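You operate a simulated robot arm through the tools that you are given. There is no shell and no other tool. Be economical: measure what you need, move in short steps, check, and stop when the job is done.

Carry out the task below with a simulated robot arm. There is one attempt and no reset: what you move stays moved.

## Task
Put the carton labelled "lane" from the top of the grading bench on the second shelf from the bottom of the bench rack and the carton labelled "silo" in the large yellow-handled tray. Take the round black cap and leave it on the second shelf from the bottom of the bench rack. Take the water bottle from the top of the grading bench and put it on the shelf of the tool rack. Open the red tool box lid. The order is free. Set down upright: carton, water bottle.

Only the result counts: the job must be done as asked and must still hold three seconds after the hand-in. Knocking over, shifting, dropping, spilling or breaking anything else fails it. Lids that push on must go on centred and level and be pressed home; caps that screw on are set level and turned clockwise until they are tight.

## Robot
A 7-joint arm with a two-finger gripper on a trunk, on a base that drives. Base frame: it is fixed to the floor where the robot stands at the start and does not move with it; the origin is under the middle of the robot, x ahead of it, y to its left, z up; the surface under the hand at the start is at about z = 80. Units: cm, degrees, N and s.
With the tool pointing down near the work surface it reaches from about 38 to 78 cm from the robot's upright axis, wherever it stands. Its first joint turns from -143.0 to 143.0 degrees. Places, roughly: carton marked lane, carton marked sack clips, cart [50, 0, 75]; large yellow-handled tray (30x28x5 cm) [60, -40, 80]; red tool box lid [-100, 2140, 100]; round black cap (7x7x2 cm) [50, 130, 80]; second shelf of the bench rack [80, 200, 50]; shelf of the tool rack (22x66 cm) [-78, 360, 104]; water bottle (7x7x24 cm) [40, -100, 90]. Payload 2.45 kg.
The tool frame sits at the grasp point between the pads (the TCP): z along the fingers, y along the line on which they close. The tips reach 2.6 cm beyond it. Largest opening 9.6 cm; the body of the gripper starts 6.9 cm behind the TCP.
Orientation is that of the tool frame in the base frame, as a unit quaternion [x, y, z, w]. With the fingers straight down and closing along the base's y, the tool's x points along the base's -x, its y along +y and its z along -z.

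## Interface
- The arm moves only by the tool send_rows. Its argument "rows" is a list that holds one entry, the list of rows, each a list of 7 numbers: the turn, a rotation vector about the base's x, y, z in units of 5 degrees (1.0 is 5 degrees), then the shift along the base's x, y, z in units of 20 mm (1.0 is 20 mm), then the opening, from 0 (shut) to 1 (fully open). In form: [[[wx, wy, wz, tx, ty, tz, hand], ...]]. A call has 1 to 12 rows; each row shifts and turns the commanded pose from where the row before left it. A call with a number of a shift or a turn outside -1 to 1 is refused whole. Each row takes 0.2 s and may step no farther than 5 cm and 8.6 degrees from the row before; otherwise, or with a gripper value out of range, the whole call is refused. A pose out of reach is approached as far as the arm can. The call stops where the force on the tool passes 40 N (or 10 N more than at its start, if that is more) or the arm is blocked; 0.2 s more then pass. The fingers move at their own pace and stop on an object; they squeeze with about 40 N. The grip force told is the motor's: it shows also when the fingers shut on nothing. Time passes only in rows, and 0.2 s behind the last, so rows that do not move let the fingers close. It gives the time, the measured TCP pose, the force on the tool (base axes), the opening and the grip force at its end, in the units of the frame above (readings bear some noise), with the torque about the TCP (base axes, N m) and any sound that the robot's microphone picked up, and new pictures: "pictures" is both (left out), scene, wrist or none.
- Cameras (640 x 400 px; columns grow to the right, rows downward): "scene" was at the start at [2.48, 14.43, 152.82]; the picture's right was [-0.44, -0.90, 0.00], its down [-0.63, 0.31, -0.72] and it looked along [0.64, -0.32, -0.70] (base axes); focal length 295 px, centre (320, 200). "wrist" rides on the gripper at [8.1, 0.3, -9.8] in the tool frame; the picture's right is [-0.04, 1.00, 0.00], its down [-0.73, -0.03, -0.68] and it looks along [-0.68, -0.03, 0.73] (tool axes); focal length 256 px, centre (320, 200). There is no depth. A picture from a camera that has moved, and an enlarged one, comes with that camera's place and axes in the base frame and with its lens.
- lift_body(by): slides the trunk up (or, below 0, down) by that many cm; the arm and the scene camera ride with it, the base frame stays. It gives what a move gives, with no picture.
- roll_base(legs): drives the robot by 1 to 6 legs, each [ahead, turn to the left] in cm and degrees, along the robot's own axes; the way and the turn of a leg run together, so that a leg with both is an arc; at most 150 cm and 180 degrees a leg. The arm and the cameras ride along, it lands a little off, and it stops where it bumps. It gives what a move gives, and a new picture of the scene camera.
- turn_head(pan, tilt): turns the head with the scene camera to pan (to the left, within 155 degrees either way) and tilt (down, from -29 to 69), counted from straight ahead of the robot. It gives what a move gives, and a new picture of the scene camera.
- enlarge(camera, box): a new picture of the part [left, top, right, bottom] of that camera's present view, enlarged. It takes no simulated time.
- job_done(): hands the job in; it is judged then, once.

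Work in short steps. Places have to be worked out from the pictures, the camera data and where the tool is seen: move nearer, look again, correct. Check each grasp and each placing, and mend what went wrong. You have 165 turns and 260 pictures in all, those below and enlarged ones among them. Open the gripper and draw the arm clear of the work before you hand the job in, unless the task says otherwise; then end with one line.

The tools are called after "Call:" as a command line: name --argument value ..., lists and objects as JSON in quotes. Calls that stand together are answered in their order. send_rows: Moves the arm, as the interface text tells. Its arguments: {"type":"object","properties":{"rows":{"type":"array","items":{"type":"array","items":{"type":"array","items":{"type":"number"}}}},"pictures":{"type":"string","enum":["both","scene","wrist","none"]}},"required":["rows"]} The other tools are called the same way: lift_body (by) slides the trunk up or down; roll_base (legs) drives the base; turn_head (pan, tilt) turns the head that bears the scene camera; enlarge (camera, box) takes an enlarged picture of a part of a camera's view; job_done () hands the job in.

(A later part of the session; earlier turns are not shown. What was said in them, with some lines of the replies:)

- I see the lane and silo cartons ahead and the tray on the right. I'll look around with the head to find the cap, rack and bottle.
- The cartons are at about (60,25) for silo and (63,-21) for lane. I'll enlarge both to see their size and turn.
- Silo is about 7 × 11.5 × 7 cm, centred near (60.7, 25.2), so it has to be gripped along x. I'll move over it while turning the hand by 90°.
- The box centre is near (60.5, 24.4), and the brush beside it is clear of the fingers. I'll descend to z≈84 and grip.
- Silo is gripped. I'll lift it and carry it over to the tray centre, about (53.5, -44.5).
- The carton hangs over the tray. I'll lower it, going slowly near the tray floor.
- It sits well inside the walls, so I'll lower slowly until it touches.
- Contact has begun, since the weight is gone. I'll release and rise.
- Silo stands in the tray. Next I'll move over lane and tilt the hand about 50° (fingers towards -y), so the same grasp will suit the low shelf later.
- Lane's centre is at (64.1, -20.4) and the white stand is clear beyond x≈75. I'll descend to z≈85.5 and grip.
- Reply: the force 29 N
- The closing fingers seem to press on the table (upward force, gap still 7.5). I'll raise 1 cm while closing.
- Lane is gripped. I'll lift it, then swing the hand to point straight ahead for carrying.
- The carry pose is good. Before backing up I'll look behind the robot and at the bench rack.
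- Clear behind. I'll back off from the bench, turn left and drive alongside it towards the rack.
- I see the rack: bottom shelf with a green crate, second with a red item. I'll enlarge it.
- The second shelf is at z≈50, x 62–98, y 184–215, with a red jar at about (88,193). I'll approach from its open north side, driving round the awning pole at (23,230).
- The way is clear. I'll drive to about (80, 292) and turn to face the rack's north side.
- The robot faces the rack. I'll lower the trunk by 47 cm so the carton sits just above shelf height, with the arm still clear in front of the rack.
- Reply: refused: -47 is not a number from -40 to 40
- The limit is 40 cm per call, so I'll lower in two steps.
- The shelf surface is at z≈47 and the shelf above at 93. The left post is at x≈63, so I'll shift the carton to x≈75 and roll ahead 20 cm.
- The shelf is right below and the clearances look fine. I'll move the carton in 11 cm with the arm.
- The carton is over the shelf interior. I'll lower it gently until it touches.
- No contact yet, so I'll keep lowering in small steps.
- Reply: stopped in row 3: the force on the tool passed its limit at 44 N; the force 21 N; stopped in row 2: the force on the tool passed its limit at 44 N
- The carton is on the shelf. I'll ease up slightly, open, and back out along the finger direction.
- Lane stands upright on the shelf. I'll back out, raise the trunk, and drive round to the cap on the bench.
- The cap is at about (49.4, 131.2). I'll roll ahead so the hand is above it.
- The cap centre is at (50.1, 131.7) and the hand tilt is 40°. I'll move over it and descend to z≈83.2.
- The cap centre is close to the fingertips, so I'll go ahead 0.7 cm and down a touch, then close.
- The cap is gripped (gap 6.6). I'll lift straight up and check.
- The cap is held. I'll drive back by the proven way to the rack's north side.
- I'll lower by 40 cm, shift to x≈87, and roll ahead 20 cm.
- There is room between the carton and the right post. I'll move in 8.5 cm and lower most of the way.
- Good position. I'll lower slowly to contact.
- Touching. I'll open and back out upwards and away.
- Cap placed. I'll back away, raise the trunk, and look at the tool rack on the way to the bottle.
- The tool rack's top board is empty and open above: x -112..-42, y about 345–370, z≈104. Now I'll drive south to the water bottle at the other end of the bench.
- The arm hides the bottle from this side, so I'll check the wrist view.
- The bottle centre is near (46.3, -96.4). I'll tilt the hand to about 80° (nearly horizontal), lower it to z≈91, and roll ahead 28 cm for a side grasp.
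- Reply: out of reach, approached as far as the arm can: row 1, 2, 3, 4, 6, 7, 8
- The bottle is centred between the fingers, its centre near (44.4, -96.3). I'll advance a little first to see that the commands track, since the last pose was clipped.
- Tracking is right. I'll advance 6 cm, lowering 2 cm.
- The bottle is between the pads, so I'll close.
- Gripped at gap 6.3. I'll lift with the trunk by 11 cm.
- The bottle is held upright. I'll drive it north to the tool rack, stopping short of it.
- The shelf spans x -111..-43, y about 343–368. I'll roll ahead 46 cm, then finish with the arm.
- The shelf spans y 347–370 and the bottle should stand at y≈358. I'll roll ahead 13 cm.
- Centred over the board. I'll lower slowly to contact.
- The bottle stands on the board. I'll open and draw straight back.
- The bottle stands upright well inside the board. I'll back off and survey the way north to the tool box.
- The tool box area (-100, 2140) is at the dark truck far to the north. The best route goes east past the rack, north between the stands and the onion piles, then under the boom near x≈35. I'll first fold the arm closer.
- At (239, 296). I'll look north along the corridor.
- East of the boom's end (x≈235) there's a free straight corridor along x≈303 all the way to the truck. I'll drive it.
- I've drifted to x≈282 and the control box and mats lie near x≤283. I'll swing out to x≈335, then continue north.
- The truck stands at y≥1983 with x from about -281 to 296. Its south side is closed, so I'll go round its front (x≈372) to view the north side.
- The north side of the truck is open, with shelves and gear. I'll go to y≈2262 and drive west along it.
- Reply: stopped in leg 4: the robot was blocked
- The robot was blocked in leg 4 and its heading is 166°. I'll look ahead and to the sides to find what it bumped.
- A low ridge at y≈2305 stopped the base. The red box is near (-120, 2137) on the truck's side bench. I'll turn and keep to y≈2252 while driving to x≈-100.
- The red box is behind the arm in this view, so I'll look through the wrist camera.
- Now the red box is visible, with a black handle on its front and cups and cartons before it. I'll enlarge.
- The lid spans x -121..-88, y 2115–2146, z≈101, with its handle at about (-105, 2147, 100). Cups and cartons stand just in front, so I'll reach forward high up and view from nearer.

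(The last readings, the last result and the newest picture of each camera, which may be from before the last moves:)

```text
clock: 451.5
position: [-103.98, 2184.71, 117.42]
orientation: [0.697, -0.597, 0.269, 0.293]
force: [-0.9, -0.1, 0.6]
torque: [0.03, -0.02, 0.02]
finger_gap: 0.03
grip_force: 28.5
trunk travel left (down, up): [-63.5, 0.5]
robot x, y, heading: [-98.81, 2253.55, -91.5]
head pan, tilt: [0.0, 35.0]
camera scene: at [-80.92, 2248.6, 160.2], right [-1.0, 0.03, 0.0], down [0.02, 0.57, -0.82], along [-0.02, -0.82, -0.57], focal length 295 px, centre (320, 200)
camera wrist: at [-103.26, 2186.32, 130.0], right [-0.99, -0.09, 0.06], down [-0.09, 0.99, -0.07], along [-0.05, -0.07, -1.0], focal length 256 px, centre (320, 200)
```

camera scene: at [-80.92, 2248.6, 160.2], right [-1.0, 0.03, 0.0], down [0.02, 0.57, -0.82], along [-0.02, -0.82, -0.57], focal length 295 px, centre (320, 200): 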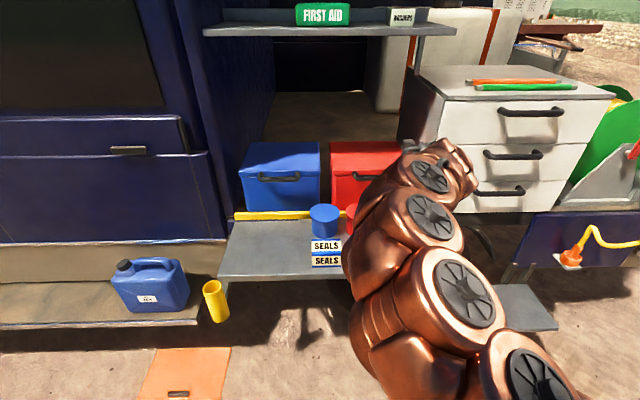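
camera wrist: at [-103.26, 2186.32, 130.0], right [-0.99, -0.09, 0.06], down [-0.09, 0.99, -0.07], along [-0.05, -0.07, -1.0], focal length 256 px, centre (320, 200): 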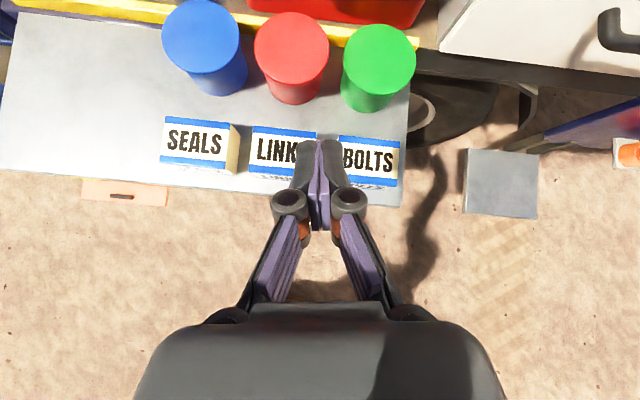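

The cup tops are at z≈91.5, y 2154–2166. My plan is to slip closed fingers under the handle from the front, nearly level, and lift the lid. I'll straighten the yaw, raise a bit, and roll ahead 20 cm.

Call:
send_rows --rows '[[[-1, 0, -1, 0, 0, 0.5, 0], [-1, 0, 0, 0, 0, 0.5, 0], [0, 0, 0, 0, 0, 0, 0]]]' --pictures "none"

Call:
roll_base --legs '[[20, 1.5]]'

Call:
send_rows --rows '[[[0, 0, 0, 0, 0, 0, 0]]]' --pictures "wrist"

```text
clock: 452.3
position: [-103.84, 2184.64, 119.45]
orientation: [0.642, -0.601, 0.309, 0.363]
force: [0.0, -0.7, 0.2]
torque: [0.02, -0.02, 0.0]
finger_gap: 0.0
grip_force: 28.7
trunk travel left (down, up): [-63.5, 0.5]
robot x, y, heading: [-99.33, 2253.3, -91.7]
head pan, tilt: [0.0, 35.0]
```

```text
clock: 453.9
position: [-102.35, 2164.61, 119.38]
orientation: [0.649, -0.593, 0.314, 0.359]
force: [-0.4, 0.4, -0.4]
torque: [-0.01, 0.01, -0.03]
finger_gap: 0.0
grip_force: 28.8
trunk travel left (down, up): [-63.5, 0.5]
robot x, y, heading: [-99.44, 2233.19, -90.3]
head pan, tilt: [0.0, 35.0]
camera scene: at [-81.12, 2229.15, 160.2], right [-1.0, 0.0, 0.0], down [0.0, 0.57, -0.82], along [0.0, -0.82, -0.57], focal length 295 px, centre (320, 200)
```

scene: 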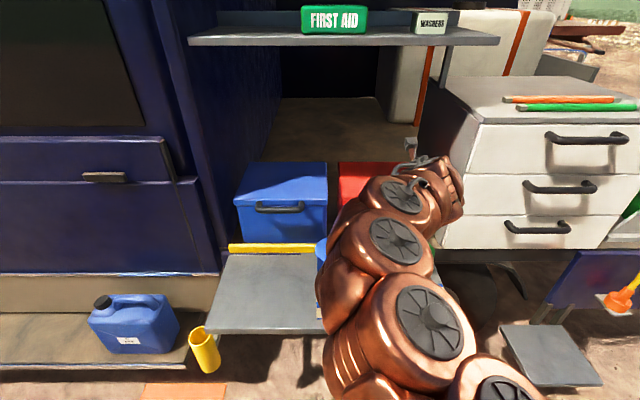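

```text
clock: 454.2
position: [-102.35, 2164.63, 119.42]
orientation: [0.651, -0.592, 0.314, 0.358]
force: [0.0, 0.0, -0.4]
torque: [-0.04, 0.01, -0.02]
finger_gap: 0.0
grip_force: 28.8
trunk travel left (down, up): [-63.5, 0.5]
robot x, y, heading: [-99.66, 2233.09, -90.1]
head pan, tilt: [0.0, 35.0]
camera wrist: at [-101.57, 2168.43, 131.54], right [-1.0, -0.02, 0.06], down [-0.03, 0.97, -0.24], along [-0.05, -0.24, -0.97], focal length 256 px, centre (320, 200)
```

wrist: 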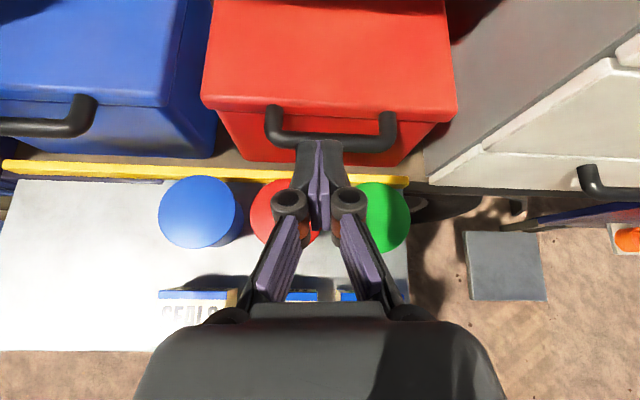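

The handle bar protrudes to about y≈2152 at z≈100, and the cup tops are at z≈92. I'll pull back 8 cm, level the hand to about 75°, and come down in front of the bar to look at its height.

Call:
send_rows --rows '[[[0, 0, 0, -0.4, 1, 0, 0], [0, 0, 0, -0.4, 1, 0, 0], [-1, 0, 0, -0.4, 1, 0, 0], [-1, 0, 0, 0, 1, 0, 0], [-1, 0, 0, 0, 0, -1, 0], [-0.6, 0, 0, 0, 0, -1, 0], [0, 0, 0, 0, 0, -1, 0], [0, 0, 0, 0, 0, -1, 0], [0, 0, 0, 0, 0, -1, 0], [0, 0, 0, 0, 0, -1, 0], [0, 0, 0, 0, 0, -1, 0], [0, 0, 0, 0, 0, -1, 0]]]' --pictures "both"

```text
clock: 456.9
position: [-105.35, 2167.08, 105.77]
orientation: [0.585, -0.537, 0.402, 0.456]
force: [-0.5, -0.1, 0.5]
torque: [0.01, 0.01, -0.01]
finger_gap: 0.0
grip_force: 28.5
out of reach, approached as far as the arm can: row 5, 6, 7, 11, 12
trunk travel left (down, up): [-63.5, 0.5]
robot x, y, heading: [-99.27, 2233.28, -90.0]
head pan, tilt: [0.0, 35.0]
camera scene: at [-81.13, 2229.15, 160.2], right [-1.0, 0.0, 0.0], down [0.0, 0.57, -0.82], along [0.0, -0.82, -0.57], focal length 295 px, centre (320, 200)
camera wrist: at [-104.63, 2174.52, 115.97], right [-1.0, 0.0, 0.06], down [-0.03, 0.85, -0.53], along [-0.05, -0.53, -0.85], focal length 256 px, centre (320, 200)
```

scene: 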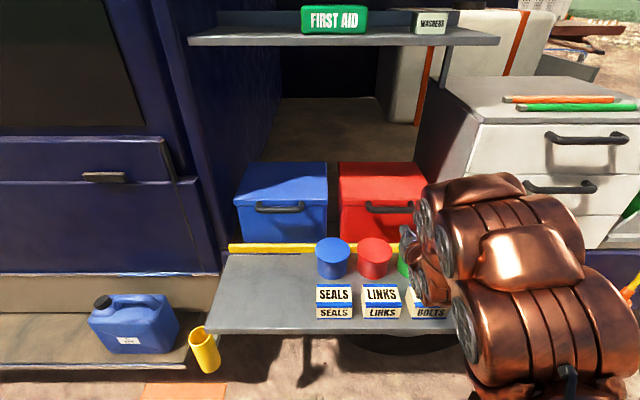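
wrist: 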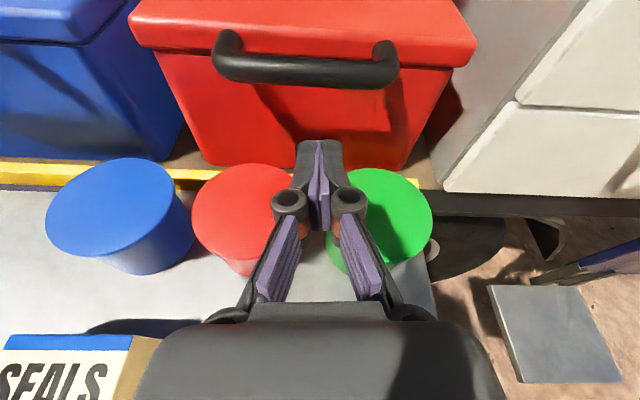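

Triangulating gives the bar at y≈2154, z≈103.7 (about 2.3 cm thick) and the lid front at y≈2149, z 102–104.5. I'll lower the trunk by 6 cm to get below bar level, then advance under it.

Call:
lift_body --by -6

Call:
send_rows --rows '[[[0, 0, 0, 0.1, -0.5, 0, 0], [0, 0, 0, 0.1, -0.5, 0, 0], [0, 0, 0, 0.1, -0.5, 0, 0], [0, 0, 0, 0.1, -0.5, 0, 0], [0, 0, 0, 0, -0.5, 0, 0], [0, 0, 0, 0, -0.5, 0, 0], [0, 0, 0, 0, -0.5, 0, 0], [0, 0, 0, 0, -0.5, 0, 0], [0, 0, 0, 0, 0, 0, 0]]]' --pictures "both"

```text
clock: 457.9
position: [-105.43, 2167.0, 99.72]
orientation: [0.586, -0.536, 0.402, 0.455]
force: [0.1, 0.4, -0.2]
torque: [-0.03, 0.01, 0.02]
finger_gap: 0.0
grip_force: 28.2
trunk travel left (down, up): [-57.5, 6.5]
robot x, y, heading: [-99.2, 2232.84, -90.3]
head pan, tilt: [0.0, 35.0]
```

```text
clock: 459.9
position: [-104.5, 2159.03, 99.76]
orientation: [0.587, -0.536, 0.403, 0.455]
force: [0.3, 0.6, 0.3]
torque: [0.0, 0.0, 0.01]
finger_gap: 0.0
grip_force: 28.7
trunk travel left (down, up): [-57.5, 6.5]
robot x, y, heading: [-99.65, 2232.96, -90.3]
head pan, tilt: [0.0, 35.0]
camera scene: at [-81.13, 2229.12, 154.2], right [-1.0, 0.0, 0.0], down [0.0, 0.57, -0.82], along [0.0, -0.82, -0.57], focal length 295 px, centre (320, 200)
camera wrist: at [-103.77, 2166.49, 110.02], right [-1.0, 0.0, 0.06], down [-0.03, 0.85, -0.53], along [-0.05, -0.53, -0.85], focal length 256 px, centre (320, 200)
```

scene: 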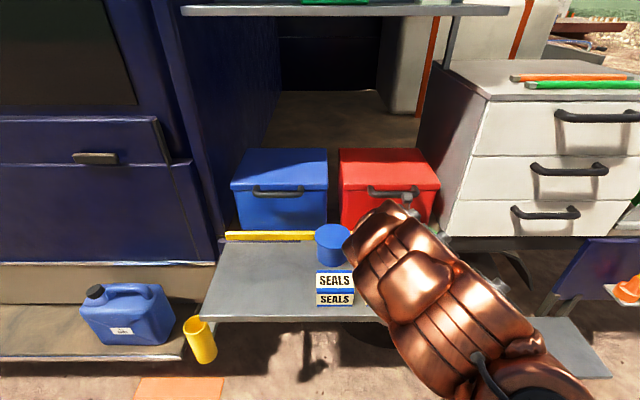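
wrist: 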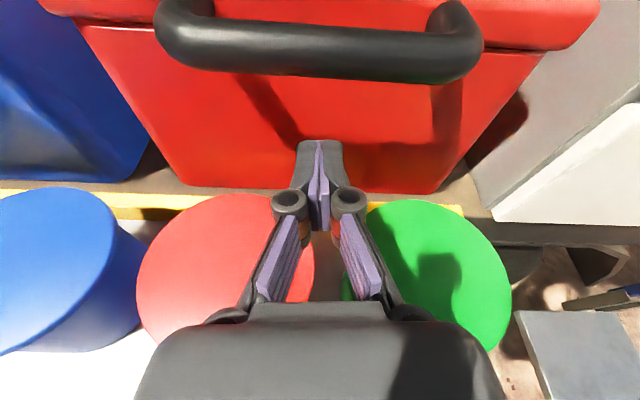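

The bar is right above and ahead, as computed. I'll advance 7 cm under it.

Call:
send_rows --rows '[[[0, 0, 0, 0, -0.5, 0, 0], [0, 0, 0, 0, -0.5, 0, 0], [0, 0, 0, 0, -0.5, 0, 0], [0, 0, 0, 0, -0.5, 0, 0], [0, 0, 0, 0, -0.5, 0, 0], [0, 0, 0, 0, -0.5, 0, 0], [0, 0, 0, 0, -0.4, 0, 0], [0, 0, 0, 0, 0, 0, 0]]]' --pictures "both"

```text
clock: 461.6
position: [-104.54, 2152.5, 99.56]
orientation: [0.588, -0.536, 0.402, 0.454]
force: [1.9, 28.8, 4.7]
torque: [-0.28, 0.04, 0.0]
finger_gap: 0.0
grip_force: 28.5
trunk travel left (down, up): [-57.5, 6.5]
robot x, y, heading: [-99.4, 2233.13, -90.2]
head pan, tilt: [0.0, 35.0]
stopped in row 8: the force on the tool passed its limit at 41 N (the readings are from after the stop); the commanded pose is now the measured one
camera scene: at [-81.11, 2229.45, 154.22], right [-1.0, 0.0, 0.0], down [0.0, 0.57, -0.82], along [0.0, -0.82, -0.57], focal length 295 px, centre (320, 200)
camera wrist: at [-103.75, 2159.91, 109.99], right [-1.0, 0.0, 0.06], down [-0.04, 0.85, -0.53], along [-0.05, -0.53, -0.85], focal length 256 px, centre (320, 200)
```

scene: 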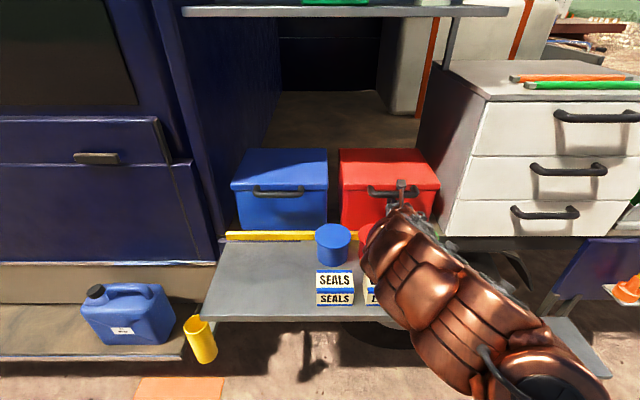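
wrist: 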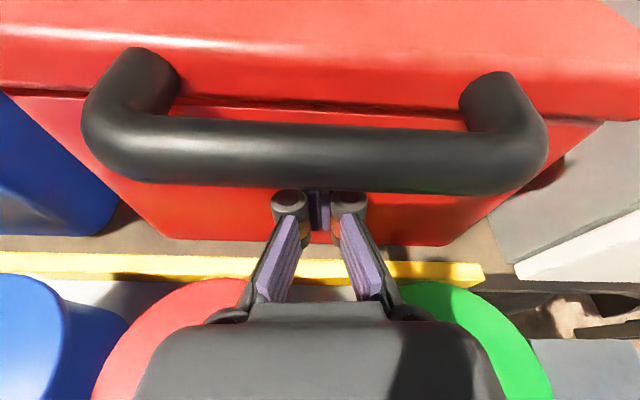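

The fingertips met the box front at y≈2150, with the bar above the fingers. I'll back off 1 cm and then raise until the bar rests on the fingers.

Call:
send_rows --rows '[[[0, 0, 0, 0, 0.5, 0, 0], [0, 0, 0, 0, 0, 0.25, 0], [0, 0, 0, 0, 0, 0.25, 0], [0, 0, 0, 0, 0, 0.25, 0], [0, 0, 0, 0, 0, 0.25, 0], [0, 0, 0, 0, 0, 0, 0]]]' --pictures "wrist"

```text
clock: 463.0
position: [-104.45, 2153.38, 101.42]
orientation: [0.587, -0.537, 0.401, 0.454]
force: [-0.9, 3.1, -3.6]
torque: [-0.05, -0.05, -0.02]
finger_gap: 0.01
grip_force: 27.8
trunk travel left (down, up): [-57.5, 6.5]
robot x, y, heading: [-99.6, 2233.54, -90.1]
head pan, tilt: [0.0, 35.0]
camera wrist: at [-103.74, 2160.68, 111.77], right [-1.0, 0.0, 0.06], down [-0.03, 0.85, -0.53], along [-0.05, -0.53, -0.85], focal length 256 px, centre (320, 200)
```

wrist: 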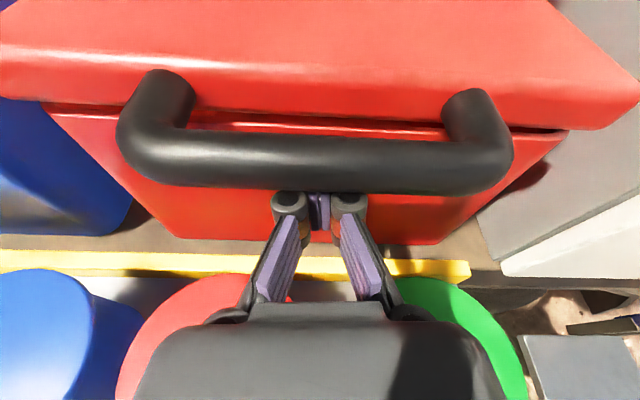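

The bar rests on the fingers (force −3.6 N). I'll raise 4 cm along the lid's arc.

Call:
send_rows --rows '[[[0, 0, 0, 0, 0, 0.4, 0], [0, 0, 0, 0, 0, 0.4, 0], [0, 0, 0, 0, 0, 0.4, 0], [0, 0, 0, 0, -0.05, 0.4, 0], [0, 0, 0, 0, -0.05, 0.4, 0], [0, 0, 0, 0, 0, 0, 0]]]' --pictures "both"

```text
clock: 464.4
position: [-104.45, 2153.15, 105.51]
orientation: [0.588, -0.536, 0.402, 0.454]
force: [1.0, 0.5, -0.8]
torque: [-0.03, 0.02, 0.01]
finger_gap: 0.0
grip_force: 29.0
trunk travel left (down, up): [-57.5, 6.5]
robot x, y, heading: [-99.47, 2233.1, -90.2]
head pan, tilt: [0.0, 35.0]
camera scene: at [-81.12, 2229.16, 154.2], right [-1.0, 0.0, 0.0], down [0.0, 0.57, -0.82], along [0.0, -0.82, -0.57], focal length 295 px, centre (320, 200)
camera wrist: at [-103.77, 2160.52, 115.88], right [-1.0, 0.0, 0.06], down [-0.04, 0.85, -0.53], along [-0.05, -0.53, -0.85], focal length 256 px, centre (320, 200)
```

scene: 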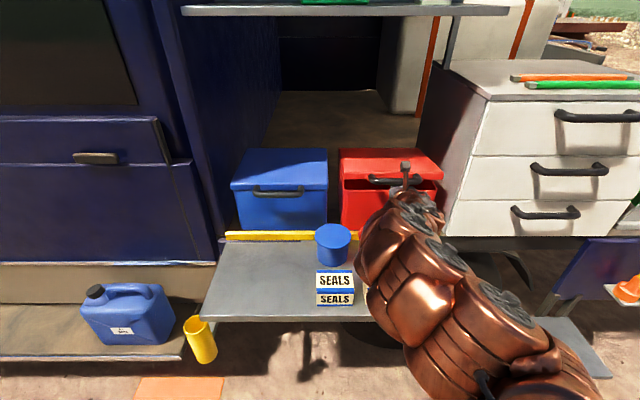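
wrist: 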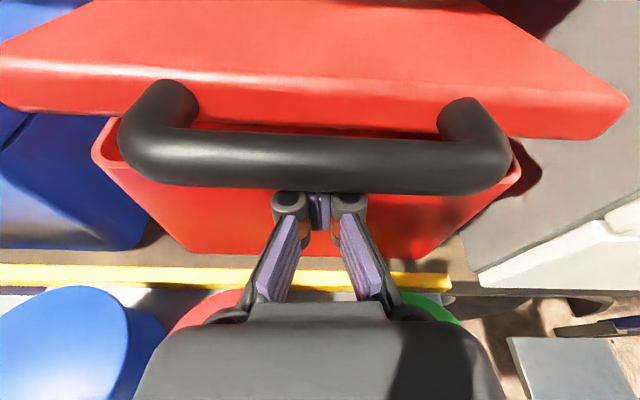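

The lid follows with almost no force. I'll continue the arc to about 30°.

Call:
send_rows --rows '[[[0, 0, 0, 0, -0.05, 0.8, 0], [0, 0, 0, 0, -0.1, 0.8, 0], [0, 0, 0, 0, -0.15, 0.8, 0], [0, 0, 0, 0, -0.2, 0.8, 0], [0, 0, 0, 0, -0.25, 0.8, 0], [0, 0, 0, 0, -0.3, 0.8, 0], [0, 0, 0, 0, -0.35, 0.8, 0], [0, 0, 0, 0, -0.4, 0.8, 0], [0, 0, 0, 0, -0.45, 0.8, 0], [0, 0, 0, 0, 0, 0, 0]]]' --pictures "both"

```text
clock: 466.6
position: [-104.49, 2148.54, 119.95]
orientation: [0.587, -0.536, 0.402, 0.454]
force: [1.4, 5.8, 4.5]
torque: [-0.04, -0.06, 0.06]
finger_gap: 0.0
grip_force: 28.7
trunk travel left (down, up): [-57.5, 6.5]
robot x, y, heading: [-99.53, 2233.15, -90.2]
head pan, tilt: [0.0, 35.0]
camera scene: at [-81.11, 2229.25, 154.21], right [-1.0, 0.0, 0.0], down [0.0, 0.57, -0.82], along [0.0, -0.82, -0.57], focal length 295 px, centre (320, 200)
camera wrist: at [-103.68, 2155.96, 130.3], right [-1.0, 0.0, 0.06], down [-0.04, 0.85, -0.53], along [-0.05, -0.53, -0.85], focal length 256 px, centre (320, 200)
```

scene: 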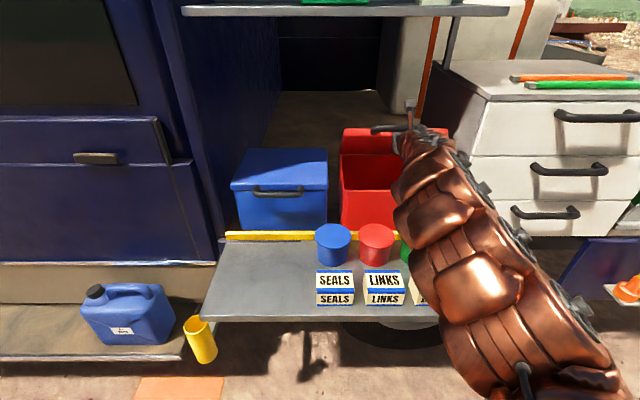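
wrist: 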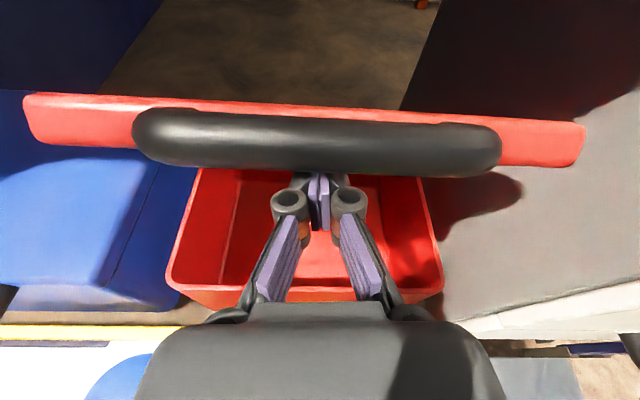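

The lid is about 30° open and still following. I'll continue the arc to about 50°.

Call:
send_rows --rows '[[[0, 0, 0, 0, -0.55, 0.8, 0], [0, 0, 0, 0, -0.6, 0.8, 0], [0, 0, 0, 0, -0.65, 0.8, 0], [0, 0, 0, 0, -0.7, 0.8, 0], [0, 0, 0, 0, -0.75, 0.8, 0], [0, 0, 0, 0, -0.8, 0.8, 0], [0, 0, 0, 0, 0, 0, 0]]]' --pictures "both"

```text
clock: 468.2
position: [-104.45, 2140.61, 129.4]
orientation: [0.587, -0.537, 0.401, 0.455]
force: [0.8, 1.0, -0.7]
torque: [-0.01, 0.01, -0.03]
finger_gap: 0.0
grip_force: 28.6
trunk travel left (down, up): [-57.5, 6.5]
robot x, y, heading: [-99.34, 2232.84, -90.2]
head pan, tilt: [0.0, 35.0]
camera scene: at [-81.13, 2229.15, 154.2], right [-1.0, 0.0, 0.0], down [0.0, 0.57, -0.82], along [0.0, -0.82, -0.57], focal length 295 px, centre (320, 200)
camera wrist: at [-103.67, 2147.92, 139.77], right [-1.0, 0.0, 0.06], down [-0.03, 0.85, -0.53], along [-0.05, -0.53, -0.85], focal length 256 px, centre (320, 200)
```

scene: 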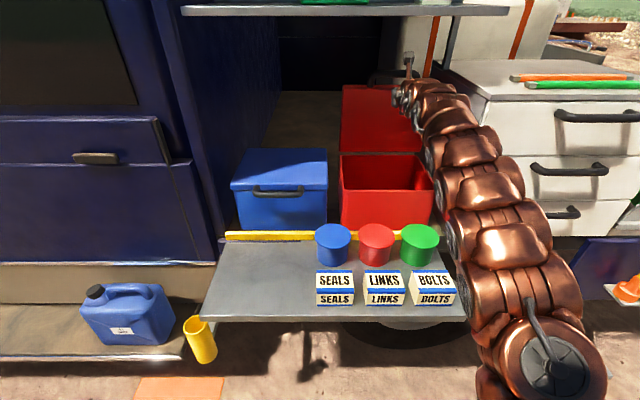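
wrist: 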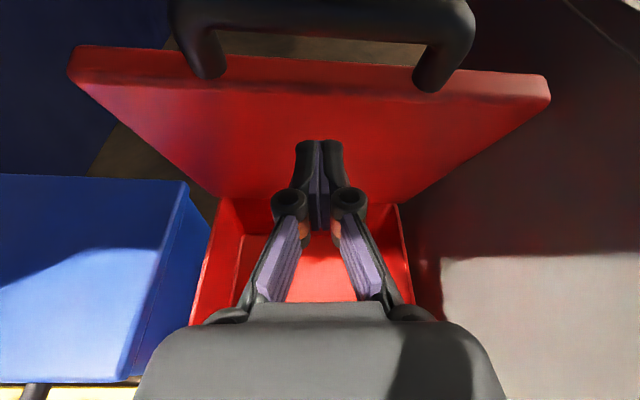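

The fingers are now under the lid, which is about 60° open, and everything else is untouched. I'll push it further back by rolling ahead 10 cm.

Call:
roll_base --legs '[[9, 0]]'

Call:
send_rows --rows '[[[0, 0, 0, 0, 0, 0, 0]]]' --pictures "wrist"

```text
clock: 469.3
position: [-104.28, 2131.47, 129.41]
orientation: [0.587, -0.536, 0.402, 0.454]
force: [0.0, 0.7, 0.3]
torque: [0.0, -0.03, 0.01]
finger_gap: 0.01
grip_force: 28.9
trunk travel left (down, up): [-57.5, 6.5]
robot x, y, heading: [-99.44, 2224.25, -90.3]
head pan, tilt: [0.0, 35.0]
camera scene: at [-81.15, 2220.08, 154.2], right [-1.0, 0.0, 0.0], down [0.0, 0.57, -0.82], along [0.0, -0.82, -0.57], focal length 295 px, centre (320, 200)
```

scene: 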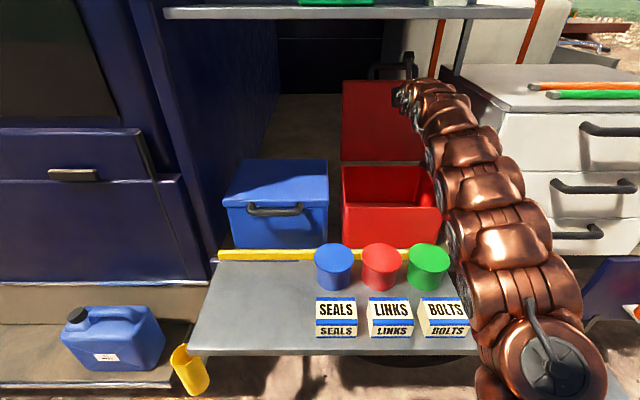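

```text
clock: 469.7
position: [-104.34, 2131.4, 129.44]
orientation: [0.588, -0.536, 0.402, 0.454]
force: [0.2, -0.2, -0.4]
torque: [0.01, 0.01, 0.03]
finger_gap: 0.0
grip_force: 28.6
trunk travel left (down, up): [-57.5, 6.5]
robot x, y, heading: [-99.63, 2223.95, -90.1]
head pan, tilt: [0.0, 35.0]
camera wrist: at [-103.65, 2138.83, 139.79], right [-1.0, 0.0, 0.07], down [-0.04, 0.85, -0.53], along [-0.05, -0.53, -0.85], focal length 256 px, centre (320, 200)
```

wrist: 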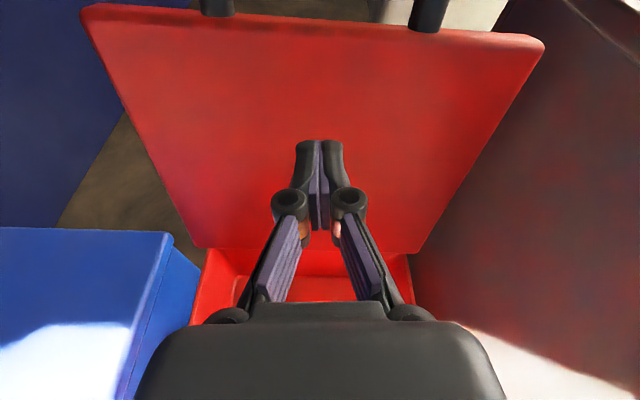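

The lid is nearly upright. I'll push a further 8 cm with the arm.

Call:
send_rows --rows '[[[0, 0, 0, 0, -0.6, 0, 0], [0, 0, 0, 0, -0.6, 0, 0], [0, 0, 0, 0, -0.6, 0, 0], [0, 0, 0, 0, -0.6, 0, 0], [0, 0, 0, 0, -0.6, 0, 0], [0, 0, 0, 0, -0.6, 0, 0], [0, 0, 0, 0, 0, 0, 0]]]' --pictures "both"

```text
clock: 471.3
position: [-103.9, 2131.07, 129.02]
orientation: [0.587, -0.536, 0.401, 0.454]
force: [0.2, 0.4, 1.2]
torque: [0.0, 0.02, -0.03]
finger_gap: 0.0
grip_force: 28.2
out of reach, approached as far as the arm can: row 1, 2, 3, 4, 5, 6
trunk travel left (down, up): [-57.5, 6.5]
robot x, y, heading: [-99.4, 2224.08, -90.1]
head pan, tilt: [0.0, 35.0]
camera scene: at [-81.15, 2220.06, 154.2], right [-1.0, 0.0, 0.0], down [0.0, 0.57, -0.82], along [0.0, -0.82, -0.57], focal length 295 px, centre (320, 200)
camera wrist: at [-103.14, 2138.48, 139.27], right [-1.0, 0.0, 0.06], down [-0.04, 0.85, -0.53], along [-0.05, -0.53, -0.85], focal length 256 px, centre (320, 200)
```

scene: 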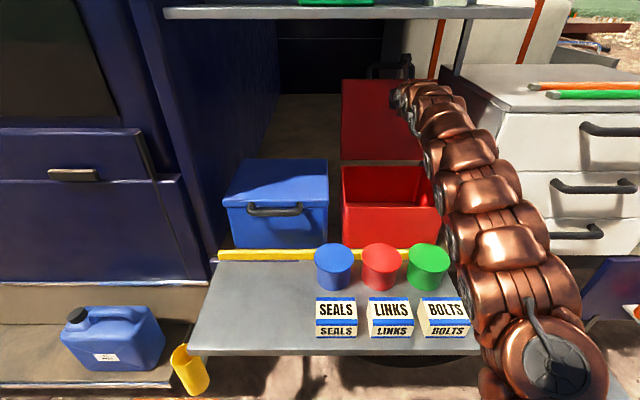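
wrist: 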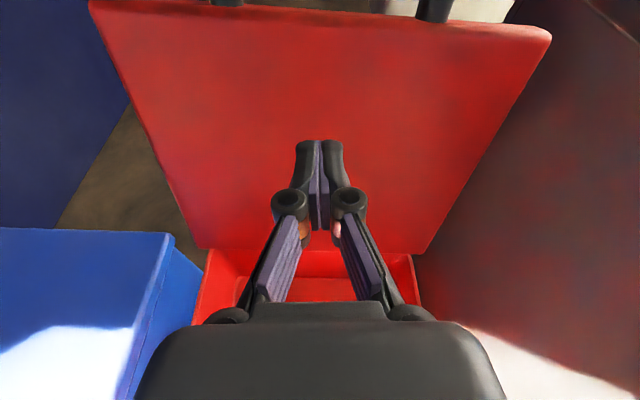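

The arm is at full reach and the lid is about vertical (~90°). I'll roll ahead 5 cm more to bring it past vertical.

Call:
roll_base --legs '[[5, 0]]'

Call:
send_rows --rows '[[[0, 0, 0, 0, 0, 0, 0]]]' --pictures "wrist"

```text
clock: 472.2
position: [-103.89, 2126.03, 129.01]
orientation: [0.587, -0.536, 0.401, 0.454]
force: [-0.1, -0.3, 0.3]
torque: [0.0, 0.0, 0.02]
finger_gap: 0.01
grip_force: 28.7
trunk travel left (down, up): [-57.5, 6.5]
robot x, y, heading: [-99.5, 2218.97, -90.2]
head pan, tilt: [0.0, 35.0]
camera scene: at [-81.16, 2215.02, 154.2], right [-1.0, 0.0, 0.0], down [0.0, 0.57, -0.82], along [0.0, -0.82, -0.57], focal length 295 px, centre (320, 200)
```

scene: 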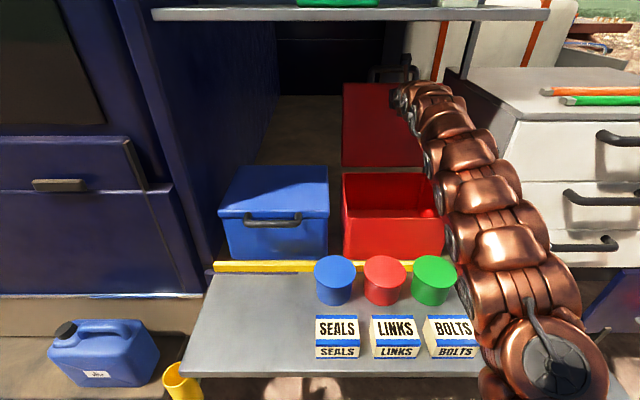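

```text
clock: 472.6
position: [-103.79, 2126.03, 129.01]
orientation: [0.587, -0.536, 0.402, 0.454]
force: [0.7, 0.7, -0.5]
torque: [-0.02, 0.03, 0.0]
finger_gap: 0.01
grip_force: 28.2
trunk travel left (down, up): [-57.5, 6.5]
robot x, y, heading: [-99.43, 2219.06, -90.1]
head pan, tilt: [0.0, 35.0]
camera wrist: at [-103.13, 2133.43, 139.31], right [-1.0, 0.0, 0.06], down [-0.04, 0.85, -0.53], along [-0.05, -0.53, -0.85], focal length 256 px, centre (320, 200)
```

wrist: 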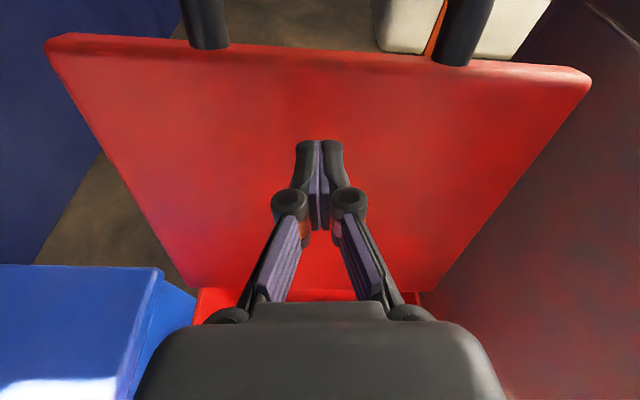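

There's no contact any more: the lid already rests open by itself. I'll roll straight back and check it holds.

Call:
roll_base --legs '[[-30, 0]]'

Call:
send_rows --rows '[[[0, 0, 0, -1, 1, 0, 0.5], [0, 0, 0, -1, 1, 0, 0.5], [0, 0, 0, -1, 1, 0, 0.5], [0, 0, 0, -1, 1, 0, 0.5], [0, 0, 0, -1, 1, 0, 0.5], [0, 0, 0, 0, 1, 0, 0.5], [0, 0, 0, 0, 0, 0, 1], [0, 0, 0, 0, 0, 0, 1], [0, 0, 0, 0, 0, 0, 1]]]' --pictures "scene"

```text
clock: 474.7
position: [-103.55, 2155.96, 128.9]
orientation: [0.589, -0.535, 0.402, 0.453]
force: [-0.1, -0.6, 0.5]
torque: [-0.02, 0.02, 0.01]
finger_gap: 0.01
grip_force: 28.3
trunk travel left (down, up): [-57.5, 6.5]
robot x, y, heading: [-99.43, 2249.32, -89.9]
head pan, tilt: [0.0, 35.0]
camera scene: at [-81.14, 2244.96, 154.2], right [-1.0, 0.0, 0.0], down [0.0, 0.57, -0.82], along [0.0, -0.82, -0.57], focal length 295 px, centre (320, 200)
```

scene: 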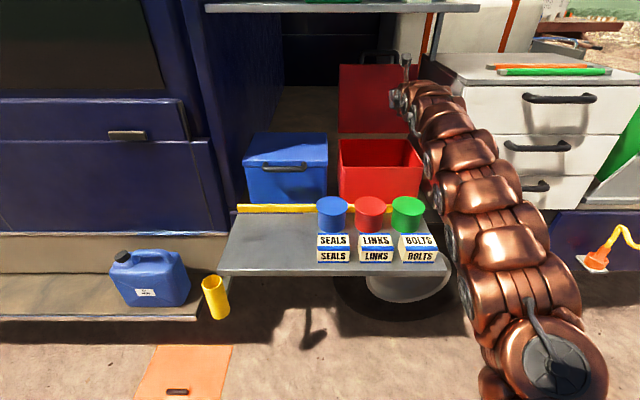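

```text
clock: 476.7
position: [-113.64, 2167.77, 128.92]
orientation: [0.588, -0.535, 0.403, 0.454]
force: [-0.2, 0.7, -0.7]
torque: [0.0, 0.03, 0.01]
finger_gap: 9.59
grip_force: 0.0
trunk travel left (down, up): [-57.5, 6.5]
robot x, y, heading: [-99.22, 2248.84, -89.6]
head pan, tilt: [0.0, 35.0]
camera scene: at [-81.14, 2244.98, 154.2], right [-1.0, 0.0, 0.0], down [0.0, 0.57, -0.82], along [0.0, -0.82, -0.57], focal length 295 px, centre (320, 200)
```

scene: 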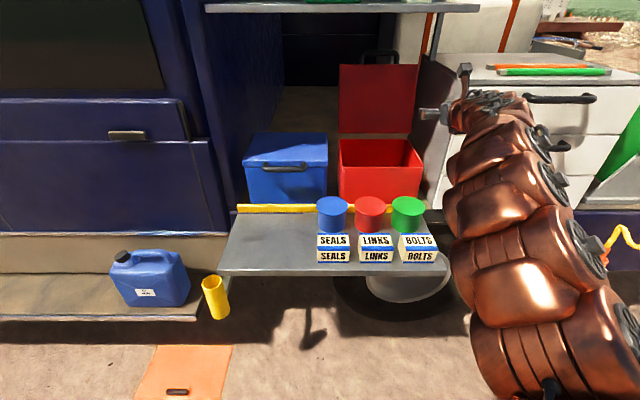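

The lid stays open and nothing else is disturbed. I'll roll back a little to draw the arm fully clear, then hand in.

Call:
roll_base --legs '[[-15, 0]]'

```text
clock: 478.1
position: [-113.22, 2182.94, 128.94]
orientation: [0.59, -0.534, 0.403, 0.452]
force: [-0.5, -0.2, -0.2]
torque: [0.0, -0.02, 0.03]
finger_gap: 9.63
grip_force: 0.1
trunk travel left (down, up): [-57.5, 6.5]
robot x, y, heading: [-99.42, 2264.09, -89.8]
head pan, tilt: [0.0, 35.0]
camera scene: at [-81.17, 2260.2, 154.2], right [-1.0, -0.01, 0.0], down [0.0, 0.57, -0.82], along [0.0, -0.82, -0.57], focal length 295 px, centre (320, 200)
```

scene: 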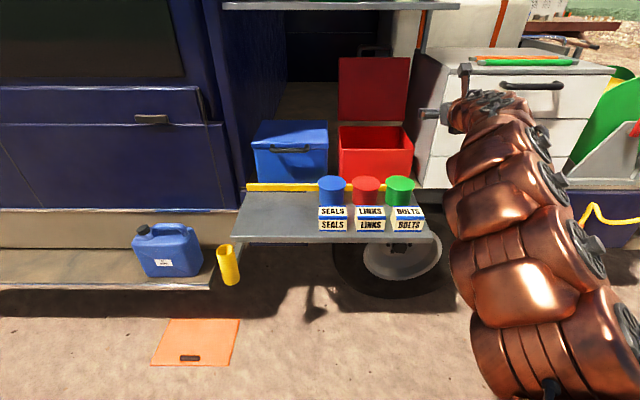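

The lid is open, the arm is clear and the gripper is open, so I'm handing in.

Call:
job_done

```text
The job is handed in.
```

All five parts are done: the "lane" carton and the black cap are on the second shelf of the bench rack, the "silo" carton is in the yellow-handled tray, the water bottle stands on the tool rack shelf, and the red tool box lid is open and stays open.
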